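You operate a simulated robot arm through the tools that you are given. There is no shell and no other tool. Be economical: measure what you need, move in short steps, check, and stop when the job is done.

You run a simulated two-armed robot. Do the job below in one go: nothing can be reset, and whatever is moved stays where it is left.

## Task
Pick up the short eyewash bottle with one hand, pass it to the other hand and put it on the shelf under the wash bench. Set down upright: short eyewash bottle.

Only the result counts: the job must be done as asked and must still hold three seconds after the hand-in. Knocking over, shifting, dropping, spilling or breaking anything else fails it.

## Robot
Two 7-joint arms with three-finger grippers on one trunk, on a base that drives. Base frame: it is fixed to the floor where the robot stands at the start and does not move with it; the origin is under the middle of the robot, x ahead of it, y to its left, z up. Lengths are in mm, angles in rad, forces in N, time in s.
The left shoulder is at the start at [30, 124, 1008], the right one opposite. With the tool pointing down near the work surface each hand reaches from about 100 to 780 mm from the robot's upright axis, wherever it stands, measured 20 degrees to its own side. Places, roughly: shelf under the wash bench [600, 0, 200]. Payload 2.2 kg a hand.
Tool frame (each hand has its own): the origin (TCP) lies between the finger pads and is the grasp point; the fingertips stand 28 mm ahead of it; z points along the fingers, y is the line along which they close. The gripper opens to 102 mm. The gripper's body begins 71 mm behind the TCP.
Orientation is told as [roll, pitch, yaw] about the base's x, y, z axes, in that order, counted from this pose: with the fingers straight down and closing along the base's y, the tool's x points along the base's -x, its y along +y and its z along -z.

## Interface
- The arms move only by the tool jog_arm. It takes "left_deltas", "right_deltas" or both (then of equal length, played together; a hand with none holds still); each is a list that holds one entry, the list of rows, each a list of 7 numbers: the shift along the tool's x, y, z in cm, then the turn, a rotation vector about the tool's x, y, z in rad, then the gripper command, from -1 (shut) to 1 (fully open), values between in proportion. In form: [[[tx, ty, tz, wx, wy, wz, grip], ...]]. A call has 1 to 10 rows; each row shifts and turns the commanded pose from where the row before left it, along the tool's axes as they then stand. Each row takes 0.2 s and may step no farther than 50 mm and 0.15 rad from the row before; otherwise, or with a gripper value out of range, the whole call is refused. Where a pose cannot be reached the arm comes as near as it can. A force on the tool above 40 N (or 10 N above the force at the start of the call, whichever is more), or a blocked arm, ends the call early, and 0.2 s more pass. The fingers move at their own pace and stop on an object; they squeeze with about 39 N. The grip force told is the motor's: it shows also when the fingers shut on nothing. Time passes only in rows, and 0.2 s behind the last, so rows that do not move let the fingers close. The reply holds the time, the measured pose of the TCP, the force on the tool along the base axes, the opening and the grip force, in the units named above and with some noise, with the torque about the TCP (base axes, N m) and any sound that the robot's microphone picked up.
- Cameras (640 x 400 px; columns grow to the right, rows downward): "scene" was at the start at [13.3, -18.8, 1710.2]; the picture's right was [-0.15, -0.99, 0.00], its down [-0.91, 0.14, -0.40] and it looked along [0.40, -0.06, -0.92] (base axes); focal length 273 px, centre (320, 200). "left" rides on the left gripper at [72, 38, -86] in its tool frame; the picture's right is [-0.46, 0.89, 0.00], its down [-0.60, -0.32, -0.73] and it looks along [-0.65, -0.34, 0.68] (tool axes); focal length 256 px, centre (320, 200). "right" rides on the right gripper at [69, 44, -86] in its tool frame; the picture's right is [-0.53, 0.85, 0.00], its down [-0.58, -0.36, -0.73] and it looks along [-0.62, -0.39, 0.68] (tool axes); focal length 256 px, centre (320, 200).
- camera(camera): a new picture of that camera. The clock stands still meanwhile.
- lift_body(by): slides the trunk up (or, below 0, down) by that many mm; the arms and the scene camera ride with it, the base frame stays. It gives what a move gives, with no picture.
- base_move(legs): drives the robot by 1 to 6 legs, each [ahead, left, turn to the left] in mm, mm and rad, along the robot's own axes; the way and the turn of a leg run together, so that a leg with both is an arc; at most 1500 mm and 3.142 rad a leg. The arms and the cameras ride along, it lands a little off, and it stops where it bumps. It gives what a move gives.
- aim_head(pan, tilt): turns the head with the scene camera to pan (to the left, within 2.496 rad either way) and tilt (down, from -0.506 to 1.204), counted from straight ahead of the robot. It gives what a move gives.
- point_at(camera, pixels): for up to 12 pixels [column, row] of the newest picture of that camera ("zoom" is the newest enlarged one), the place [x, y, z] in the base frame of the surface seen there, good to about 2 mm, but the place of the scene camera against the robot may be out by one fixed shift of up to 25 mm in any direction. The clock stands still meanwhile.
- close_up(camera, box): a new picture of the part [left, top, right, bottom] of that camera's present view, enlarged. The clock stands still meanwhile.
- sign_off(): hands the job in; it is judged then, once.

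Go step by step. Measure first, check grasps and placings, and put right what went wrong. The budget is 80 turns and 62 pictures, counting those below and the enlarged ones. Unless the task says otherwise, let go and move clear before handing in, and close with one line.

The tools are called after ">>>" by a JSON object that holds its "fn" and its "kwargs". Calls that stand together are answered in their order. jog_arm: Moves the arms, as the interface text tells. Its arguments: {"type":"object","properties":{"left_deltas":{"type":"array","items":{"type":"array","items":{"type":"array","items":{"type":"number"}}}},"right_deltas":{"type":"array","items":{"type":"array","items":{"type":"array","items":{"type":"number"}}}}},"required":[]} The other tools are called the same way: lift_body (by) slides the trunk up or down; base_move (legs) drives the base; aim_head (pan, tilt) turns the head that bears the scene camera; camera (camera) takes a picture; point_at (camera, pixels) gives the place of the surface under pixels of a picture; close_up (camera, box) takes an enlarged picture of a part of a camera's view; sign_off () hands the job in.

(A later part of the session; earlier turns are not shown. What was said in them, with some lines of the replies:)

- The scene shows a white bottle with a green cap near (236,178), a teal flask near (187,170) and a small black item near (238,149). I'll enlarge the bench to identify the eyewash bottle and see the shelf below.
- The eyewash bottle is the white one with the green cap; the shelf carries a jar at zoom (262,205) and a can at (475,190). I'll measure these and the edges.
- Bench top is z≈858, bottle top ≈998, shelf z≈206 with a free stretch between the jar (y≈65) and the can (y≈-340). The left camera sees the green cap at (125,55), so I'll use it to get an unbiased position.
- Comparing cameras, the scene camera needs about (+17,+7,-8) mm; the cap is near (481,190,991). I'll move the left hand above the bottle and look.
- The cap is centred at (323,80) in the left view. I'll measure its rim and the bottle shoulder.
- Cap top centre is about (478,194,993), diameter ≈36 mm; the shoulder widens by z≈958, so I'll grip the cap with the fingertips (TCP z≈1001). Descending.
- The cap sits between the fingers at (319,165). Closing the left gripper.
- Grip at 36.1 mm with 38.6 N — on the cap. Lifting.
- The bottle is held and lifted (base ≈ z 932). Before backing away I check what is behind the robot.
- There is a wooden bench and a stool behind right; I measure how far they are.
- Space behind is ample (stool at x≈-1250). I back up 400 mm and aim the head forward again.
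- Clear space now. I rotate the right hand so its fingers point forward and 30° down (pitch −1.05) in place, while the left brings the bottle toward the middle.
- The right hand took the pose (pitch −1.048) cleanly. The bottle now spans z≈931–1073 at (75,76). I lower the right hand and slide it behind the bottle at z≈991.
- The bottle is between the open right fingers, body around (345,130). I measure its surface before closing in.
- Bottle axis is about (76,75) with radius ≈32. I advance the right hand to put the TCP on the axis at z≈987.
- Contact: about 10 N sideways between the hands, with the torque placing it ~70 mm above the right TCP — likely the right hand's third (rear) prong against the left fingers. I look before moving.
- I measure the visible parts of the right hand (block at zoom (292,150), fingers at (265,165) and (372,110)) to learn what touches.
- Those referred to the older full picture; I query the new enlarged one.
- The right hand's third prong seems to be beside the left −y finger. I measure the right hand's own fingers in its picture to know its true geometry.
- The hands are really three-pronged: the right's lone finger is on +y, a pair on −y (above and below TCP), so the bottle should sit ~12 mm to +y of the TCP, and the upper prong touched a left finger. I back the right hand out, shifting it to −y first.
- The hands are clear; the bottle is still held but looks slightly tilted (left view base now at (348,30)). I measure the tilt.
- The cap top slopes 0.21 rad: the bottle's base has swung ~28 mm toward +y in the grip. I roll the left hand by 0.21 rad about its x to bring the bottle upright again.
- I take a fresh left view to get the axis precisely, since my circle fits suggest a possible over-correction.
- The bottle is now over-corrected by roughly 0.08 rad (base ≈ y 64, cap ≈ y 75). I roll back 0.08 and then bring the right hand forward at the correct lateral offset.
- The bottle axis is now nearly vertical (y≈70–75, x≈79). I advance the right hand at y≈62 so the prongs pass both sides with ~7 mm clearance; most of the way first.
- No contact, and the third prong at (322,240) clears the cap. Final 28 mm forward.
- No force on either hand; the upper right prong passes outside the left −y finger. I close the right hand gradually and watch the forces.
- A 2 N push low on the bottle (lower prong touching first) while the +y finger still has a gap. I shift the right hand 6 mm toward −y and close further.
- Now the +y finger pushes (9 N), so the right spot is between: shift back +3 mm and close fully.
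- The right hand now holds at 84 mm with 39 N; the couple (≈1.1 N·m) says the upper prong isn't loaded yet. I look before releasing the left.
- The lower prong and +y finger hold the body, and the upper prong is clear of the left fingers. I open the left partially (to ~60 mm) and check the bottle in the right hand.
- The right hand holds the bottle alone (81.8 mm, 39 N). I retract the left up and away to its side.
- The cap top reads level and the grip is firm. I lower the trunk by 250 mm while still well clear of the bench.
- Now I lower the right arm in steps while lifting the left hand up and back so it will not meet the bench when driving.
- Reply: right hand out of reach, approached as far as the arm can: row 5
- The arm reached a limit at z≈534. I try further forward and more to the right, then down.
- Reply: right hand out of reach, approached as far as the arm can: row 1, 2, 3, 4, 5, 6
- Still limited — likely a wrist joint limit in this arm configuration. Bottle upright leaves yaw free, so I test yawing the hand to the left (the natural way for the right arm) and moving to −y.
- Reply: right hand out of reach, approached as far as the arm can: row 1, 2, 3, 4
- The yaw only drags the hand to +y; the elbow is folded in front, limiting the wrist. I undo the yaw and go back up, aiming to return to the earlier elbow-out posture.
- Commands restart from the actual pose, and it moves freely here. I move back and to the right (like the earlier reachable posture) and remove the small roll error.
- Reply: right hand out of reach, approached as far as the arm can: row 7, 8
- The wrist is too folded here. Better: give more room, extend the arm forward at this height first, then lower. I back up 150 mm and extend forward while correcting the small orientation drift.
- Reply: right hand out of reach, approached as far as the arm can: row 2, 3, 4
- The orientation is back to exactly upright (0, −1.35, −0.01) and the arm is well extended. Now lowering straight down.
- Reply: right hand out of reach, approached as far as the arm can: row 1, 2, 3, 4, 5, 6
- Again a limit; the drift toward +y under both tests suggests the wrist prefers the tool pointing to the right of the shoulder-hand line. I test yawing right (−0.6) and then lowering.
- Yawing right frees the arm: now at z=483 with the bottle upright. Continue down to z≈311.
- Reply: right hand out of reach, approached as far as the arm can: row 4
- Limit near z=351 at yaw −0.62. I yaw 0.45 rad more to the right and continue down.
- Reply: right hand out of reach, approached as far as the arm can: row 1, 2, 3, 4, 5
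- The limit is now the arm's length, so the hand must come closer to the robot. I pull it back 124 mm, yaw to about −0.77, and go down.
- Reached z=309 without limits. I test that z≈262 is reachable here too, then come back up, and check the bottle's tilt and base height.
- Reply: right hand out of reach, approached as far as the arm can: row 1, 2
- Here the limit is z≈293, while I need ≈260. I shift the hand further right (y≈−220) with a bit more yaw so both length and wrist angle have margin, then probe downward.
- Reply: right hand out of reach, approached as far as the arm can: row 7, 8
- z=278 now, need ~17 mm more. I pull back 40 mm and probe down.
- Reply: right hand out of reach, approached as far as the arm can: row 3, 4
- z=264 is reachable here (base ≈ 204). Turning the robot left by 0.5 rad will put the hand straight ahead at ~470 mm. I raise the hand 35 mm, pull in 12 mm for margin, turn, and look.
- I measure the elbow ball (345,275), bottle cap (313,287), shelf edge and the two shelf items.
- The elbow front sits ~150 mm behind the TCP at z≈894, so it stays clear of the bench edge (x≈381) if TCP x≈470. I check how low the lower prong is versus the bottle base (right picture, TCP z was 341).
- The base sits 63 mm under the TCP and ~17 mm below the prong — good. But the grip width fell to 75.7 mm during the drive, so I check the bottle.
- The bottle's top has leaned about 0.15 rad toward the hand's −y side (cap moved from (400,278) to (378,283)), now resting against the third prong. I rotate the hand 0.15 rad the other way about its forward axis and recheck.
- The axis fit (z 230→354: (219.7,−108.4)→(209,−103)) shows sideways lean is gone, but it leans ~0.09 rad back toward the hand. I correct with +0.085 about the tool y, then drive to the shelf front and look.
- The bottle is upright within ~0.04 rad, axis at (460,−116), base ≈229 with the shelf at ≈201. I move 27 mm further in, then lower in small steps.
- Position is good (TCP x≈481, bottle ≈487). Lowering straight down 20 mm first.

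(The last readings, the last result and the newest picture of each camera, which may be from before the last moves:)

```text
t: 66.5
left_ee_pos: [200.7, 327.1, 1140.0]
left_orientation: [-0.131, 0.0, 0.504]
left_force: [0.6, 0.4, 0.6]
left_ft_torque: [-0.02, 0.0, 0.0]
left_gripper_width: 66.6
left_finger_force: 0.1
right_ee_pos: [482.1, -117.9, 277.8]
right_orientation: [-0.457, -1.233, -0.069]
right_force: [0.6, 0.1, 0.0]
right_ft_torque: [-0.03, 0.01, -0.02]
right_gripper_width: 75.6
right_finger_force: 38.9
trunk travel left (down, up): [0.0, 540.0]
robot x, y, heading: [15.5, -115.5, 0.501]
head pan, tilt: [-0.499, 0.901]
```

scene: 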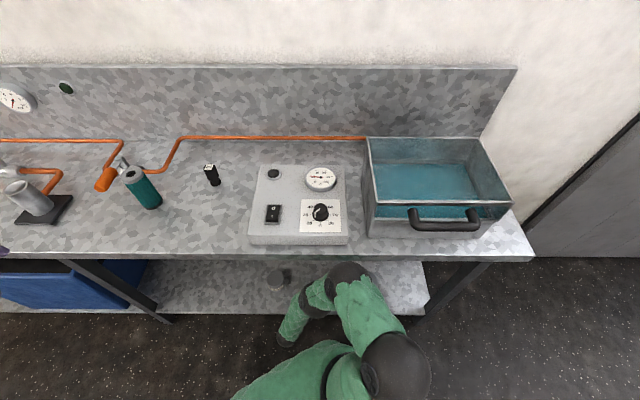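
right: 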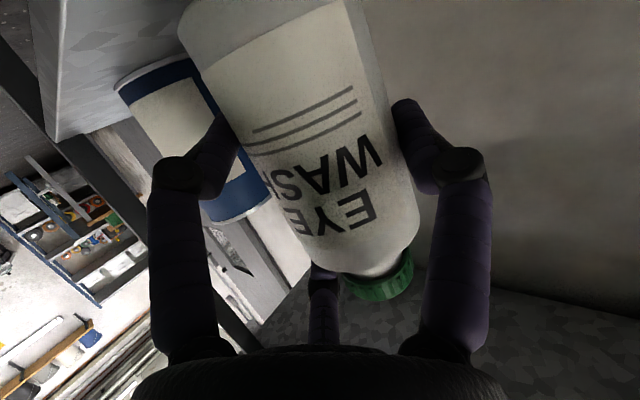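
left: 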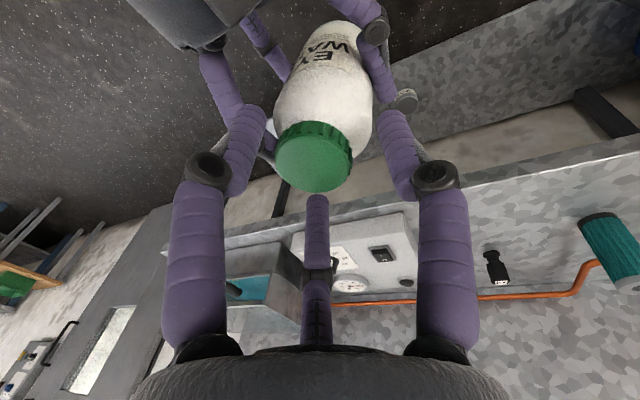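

>>> {"fn": "jog_arm", "kwargs": {"right_deltas": [[[0.28, 0.044, 0.09, 0, 0, 0, -1], [0.28, 0.044, 0.09, 0, 0, 0, -1], [0, 0, 0, 0, 0, 0, -1]]]}}

>>> {"fn": "camera", "kwargs": {"camera": "right"}}

>>> {"fn": "point_at", "kwargs": {"camera": "right", "pixels": [[185, 15], [200, 30], [225, 20], [250, 5], [160, 30], [100, 30], [215, 115], [60, 60], [140, 100], [380, 290], [355, 285], [405, 265]]}}

```text
t: 67.3
left_ee_pos: [200.4, 326.7, 1138.7]
left_orientation: [-0.129, -0.001, 0.505]
left_force: [0.0, 0.5, 0.3]
left_ft_torque: [0.01, 0.01, -0.03]
left_gripper_width: 66.4
left_finger_force: 0.1
right_ee_pos: [481.4, -117.8, 273.4]
right_orientation: [-0.455, -1.231, -0.071]
right_force: [-0.1, 0.0, 0.1]
right_ft_torque: [-0.02, -0.05, -0.02]
right_gripper_width: 75.7
right_finger_force: 39.0
trunk travel left (down, up): [0.0, 540.0]
robot x, y, heading: [11.5, -114.9, 0.503]
head pan, tilt: [-0.499, 0.901]
```

```text
5 pictures are left
```

right: 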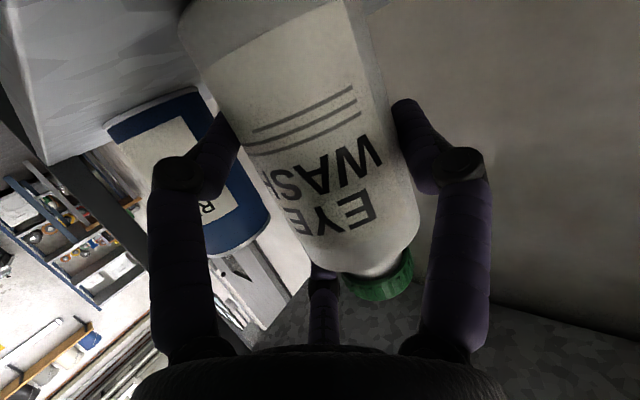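

```text
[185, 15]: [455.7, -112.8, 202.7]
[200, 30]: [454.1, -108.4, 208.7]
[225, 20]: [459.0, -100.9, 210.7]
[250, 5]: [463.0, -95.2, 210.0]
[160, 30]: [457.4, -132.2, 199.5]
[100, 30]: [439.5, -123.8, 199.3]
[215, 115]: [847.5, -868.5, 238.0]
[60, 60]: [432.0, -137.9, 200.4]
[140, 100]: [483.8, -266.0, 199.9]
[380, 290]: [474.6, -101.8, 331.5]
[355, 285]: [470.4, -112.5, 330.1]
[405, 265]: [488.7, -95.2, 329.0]
```

Shelf surface is z≈199.6 and the bottle's base edge ≈202, still no contact. Lowering a few more millimetres.

>>> {"fn": "jog_arm", "kwargs": {"right_deltas": [[[0.19, 0.03, 0.06, 0, 0, 0, -1], [0.19, 0.03, 0.06, 0, 0, 0, -1], [0, 0, 0, 0, 0, 0, -1]]]}}

```text
t: 68.0
left_ee_pos: [199.5, 325.5, 1139.1]
left_orientation: [-0.132, -0.001, 0.504]
left_force: [-0.2, 0.4, 0.3]
left_ft_torque: [0.0, 0.0, 0.0]
left_gripper_width: 66.2
left_finger_force: 0.1
right_ee_pos: [483.4, -119.0, 272.5]
right_orientation: [-0.473, -1.245, -0.057]
right_force: [-6.7, -1.1, 18.4]
right_ft_torque: [-0.07, -0.26, -0.01]
right_gripper_width: 75.7
right_finger_force: 39.0
trunk travel left (down, up): [0.0, 540.0]
robot x, y, heading: [9.5, -114.1, 0.506]
head pan, tilt: [-0.499, 0.901]
stopped in row 3 (right hand): the force on the tool passed its limit at 41 N (the readings are from after the stop); the commanded pose is now the measured one
```

Firm contact with the shelf (18 N upward). I relieve by 1 mm, then open slowly.

>>> {"fn": "jog_arm", "kwargs": {"right_deltas": [[[-0.09, -0.015, -0.03, 0, 0, 0, -1], [0, 0, 0, 0, 0, 0, -1]]]}}

```text
t: 68.6
left_ee_pos: [199.6, 326.0, 1139.2]
left_orientation: [-0.13, -0.002, 0.504]
left_force: [-0.1, 0.3, 0.0]
left_ft_torque: [0.01, 0.01, 0.0]
left_gripper_width: 66.6
left_finger_force: 0.1
right_ee_pos: [482.8, -118.3, 273.8]
right_orientation: [-0.465, -1.243, -0.063]
right_force: [-2.2, -2.3, 14.8]
right_ft_torque: [-0.17, -0.41, -0.12]
right_gripper_width: 75.4
right_finger_force: 39.7
trunk travel left (down, up): [0.0, 540.0]
robot x, y, heading: [14.6, -113.1, 0.505]
head pan, tilt: [-0.499, 0.901]
```

The contact point (≈+28 mm ahead of TCP) is the bottle's far base rim, so it is standing on the shelf. Opening gradually.

>>> {"fn": "jog_arm", "kwargs": {"right_deltas": [[[0, 0, 0, 0, 0, 0, 0.5], [0, 0, 0, 0, 0, 0, 0.6], [0, 0, 0, 0, 0, 0, 0.7], [0, 0, 0, 0, 0, 0, 0.85], [0, 0, 0, 0, 0, 0, 1], [0, 0, 0, 0, 0, 0, 1]]]}}

>>> {"fn": "camera", "kwargs": {"camera": "right"}}

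>>> {"fn": "point_at", "kwargs": {"camera": "right", "pixels": [[200, 25], [225, 20], [250, 10], [350, 130], [270, 140], [330, 250], [390, 240], [380, 290], [355, 285], [405, 265], [210, 120], [420, 130]]}}

```text
t: 70.0
left_ee_pos: [201.3, 325.3, 1138.6]
left_orientation: [-0.132, -0.001, 0.503]
left_force: [-0.4, 0.8, 0.8]
left_ft_torque: [-0.01, 0.03, 0.03]
left_gripper_width: 66.4
left_finger_force: 0.0
right_ee_pos: [481.5, -118.2, 272.8]
right_orientation: [-0.467, -1.241, -0.063]
right_force: [-0.1, 0.2, -0.4]
right_ft_torque: [0.01, 0.0, -0.01]
right_gripper_width: 102.3
right_finger_force: 0.1
trunk travel left (down, up): [0.0, 540.0]
robot x, y, heading: [14.6, -111.9, 0.504]
head pan, tilt: [-0.499, 0.901]
```

```text
4 pictures are left
```

right: 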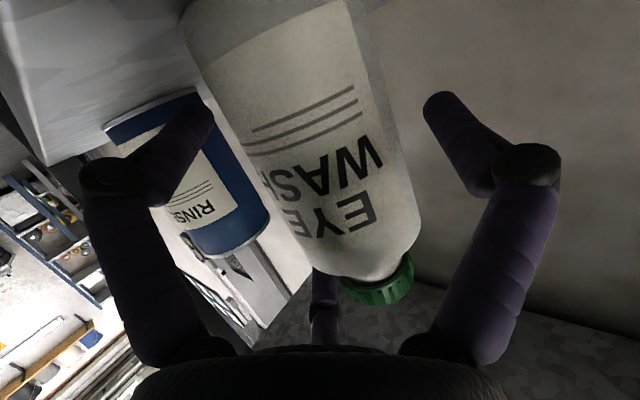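

```text
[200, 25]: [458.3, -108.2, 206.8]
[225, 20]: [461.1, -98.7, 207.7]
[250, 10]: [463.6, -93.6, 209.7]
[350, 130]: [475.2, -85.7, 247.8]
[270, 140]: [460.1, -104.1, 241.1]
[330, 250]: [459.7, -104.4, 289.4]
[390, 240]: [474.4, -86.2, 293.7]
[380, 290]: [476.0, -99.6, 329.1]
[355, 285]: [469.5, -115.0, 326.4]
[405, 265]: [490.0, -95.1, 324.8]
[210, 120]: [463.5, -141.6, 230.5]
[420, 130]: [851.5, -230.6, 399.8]
```

The bottle stands upright and free (same outline at z 244 and 291; force zero). I centre the open hand around it (3.5 mm toward its −y) and back out straight along the tool direction by driving the base.

>>> {"fn": "jog_arm", "kwargs": {"right_deltas": [[[0, -0.35, 0, 0, 0, 0, 1], [0, 0, 0, 0, 0, 0, 1]]]}}

>>> {"fn": "base_move", "kwargs": {"legs": [[-74, 131, 0]]}}

>>> {"fn": "camera", "kwargs": {"camera": "right"}}

```text
t: 70.6
left_ee_pos: [200.1, 324.7, 1139.3]
left_orientation: [-0.132, 0.001, 0.504]
left_force: [0.1, 0.1, 0.5]
left_ft_torque: [-0.03, 0.0, 0.01]
left_gripper_width: 66.4
left_finger_force: 0.1
right_ee_pos: [480.6, -122.7, 272.4]
right_orientation: [-0.465, -1.24, -0.064]
right_force: [-0.3, 0.7, -0.8]
right_ft_torque: [0.03, -0.01, 0.04]
right_gripper_width: 101.8
right_finger_force: 0.0
trunk travel left (down, up): [0.0, 540.0]
robot x, y, heading: [9.7, -111.6, 0.502]
head pan, tilt: [-0.499, 0.901]
```

```text
t: 72.0
left_ee_pos: [72.6, 405.6, 1138.1]
left_orientation: [-0.13, 0.0, 0.504]
left_force: [0.1, -0.9, -1.0]
left_ft_torque: [-0.02, 0.02, -0.01]
left_gripper_width: 66.1
left_finger_force: 0.0
right_ee_pos: [353.0, -41.3, 272.3]
right_orientation: [-0.465, -1.242, -0.063]
right_force: [0.6, -0.6, -0.1]
right_ft_torque: [0.02, 0.03, 0.01]
right_gripper_width: 101.7
right_finger_force: 0.0
trunk travel left (down, up): [0.0, 540.0]
robot x, y, heading: [-116.6, -34.8, 0.505]
head pan, tilt: [-0.499, 0.901]
```

```text
3 pictures are left
```

right: 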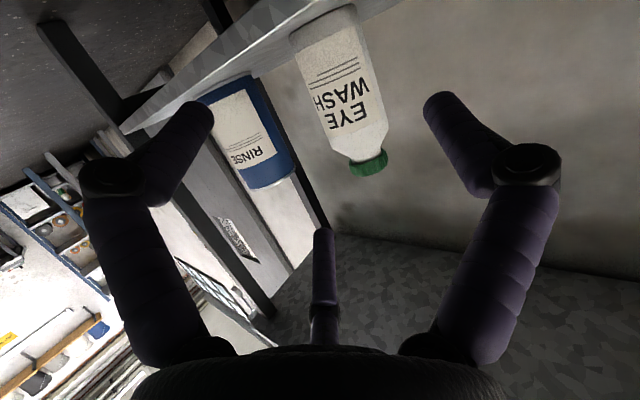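

The bottle stands upright on the shelf beside the undisturbed "RINSE" can. I back the robot a further 250 mm away and take one final look.

>>> {"fn": "base_move", "kwargs": {"legs": [[-219, 120, 0]]}}

>>> {"fn": "camera", "kwargs": {"camera": "scene"}}

>>> {"fn": "point_at", "kwargs": {"camera": "right", "pixels": [[368, 165], [345, 60], [300, 45], [350, 135]]}}

```text
t: 73.8
left_ee_pos: [-173.7, 401.9, 1139.1]
left_orientation: [-0.13, 0.0, 0.502]
left_force: [-0.5, 0.0, 0.0]
left_ft_torque: [-0.03, 0.03, 0.01]
left_gripper_width: 66.4
left_finger_force: 0.2
right_ee_pos: [105.5, -47.6, 272.2]
right_orientation: [-0.467, -1.24, -0.067]
right_force: [-0.1, -0.2, -0.3]
right_ft_torque: [0.0, 0.01, -0.02]
right_gripper_width: 102.1
right_finger_force: 0.1
trunk travel left (down, up): [0.0, 540.0]
robot x, y, heading: [-364.8, -37.1, 0.502]
head pan, tilt: [-0.499, 0.901]
```

```text
2 pictures are left
```

scene: 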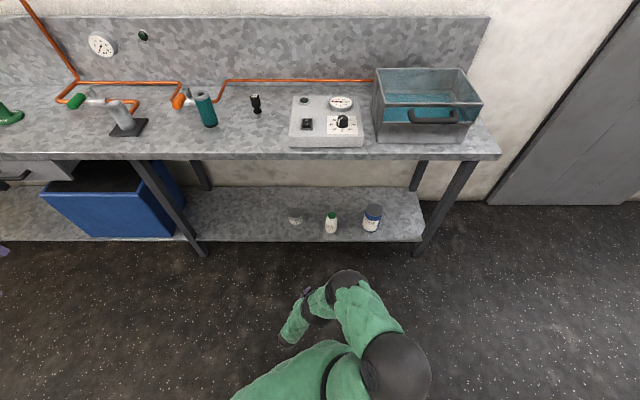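

```text
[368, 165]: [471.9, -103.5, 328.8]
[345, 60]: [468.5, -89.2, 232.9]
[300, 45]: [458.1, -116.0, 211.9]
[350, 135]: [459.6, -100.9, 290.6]
```

The bottle at (330,222) stands upright on the shelf between the jar and the can, everything else is in place, and both hands are clear.

>>> {"fn": "sign_off", "kwargs": {}}

```text
The job is handed in.
```

I picked up the short eyewash bottle with the left hand, passed it to the right and set it upright on the shelf under the wash bench. The last picture shows it standing between the jar and the can, with nothing else knocked over and both hands clear.
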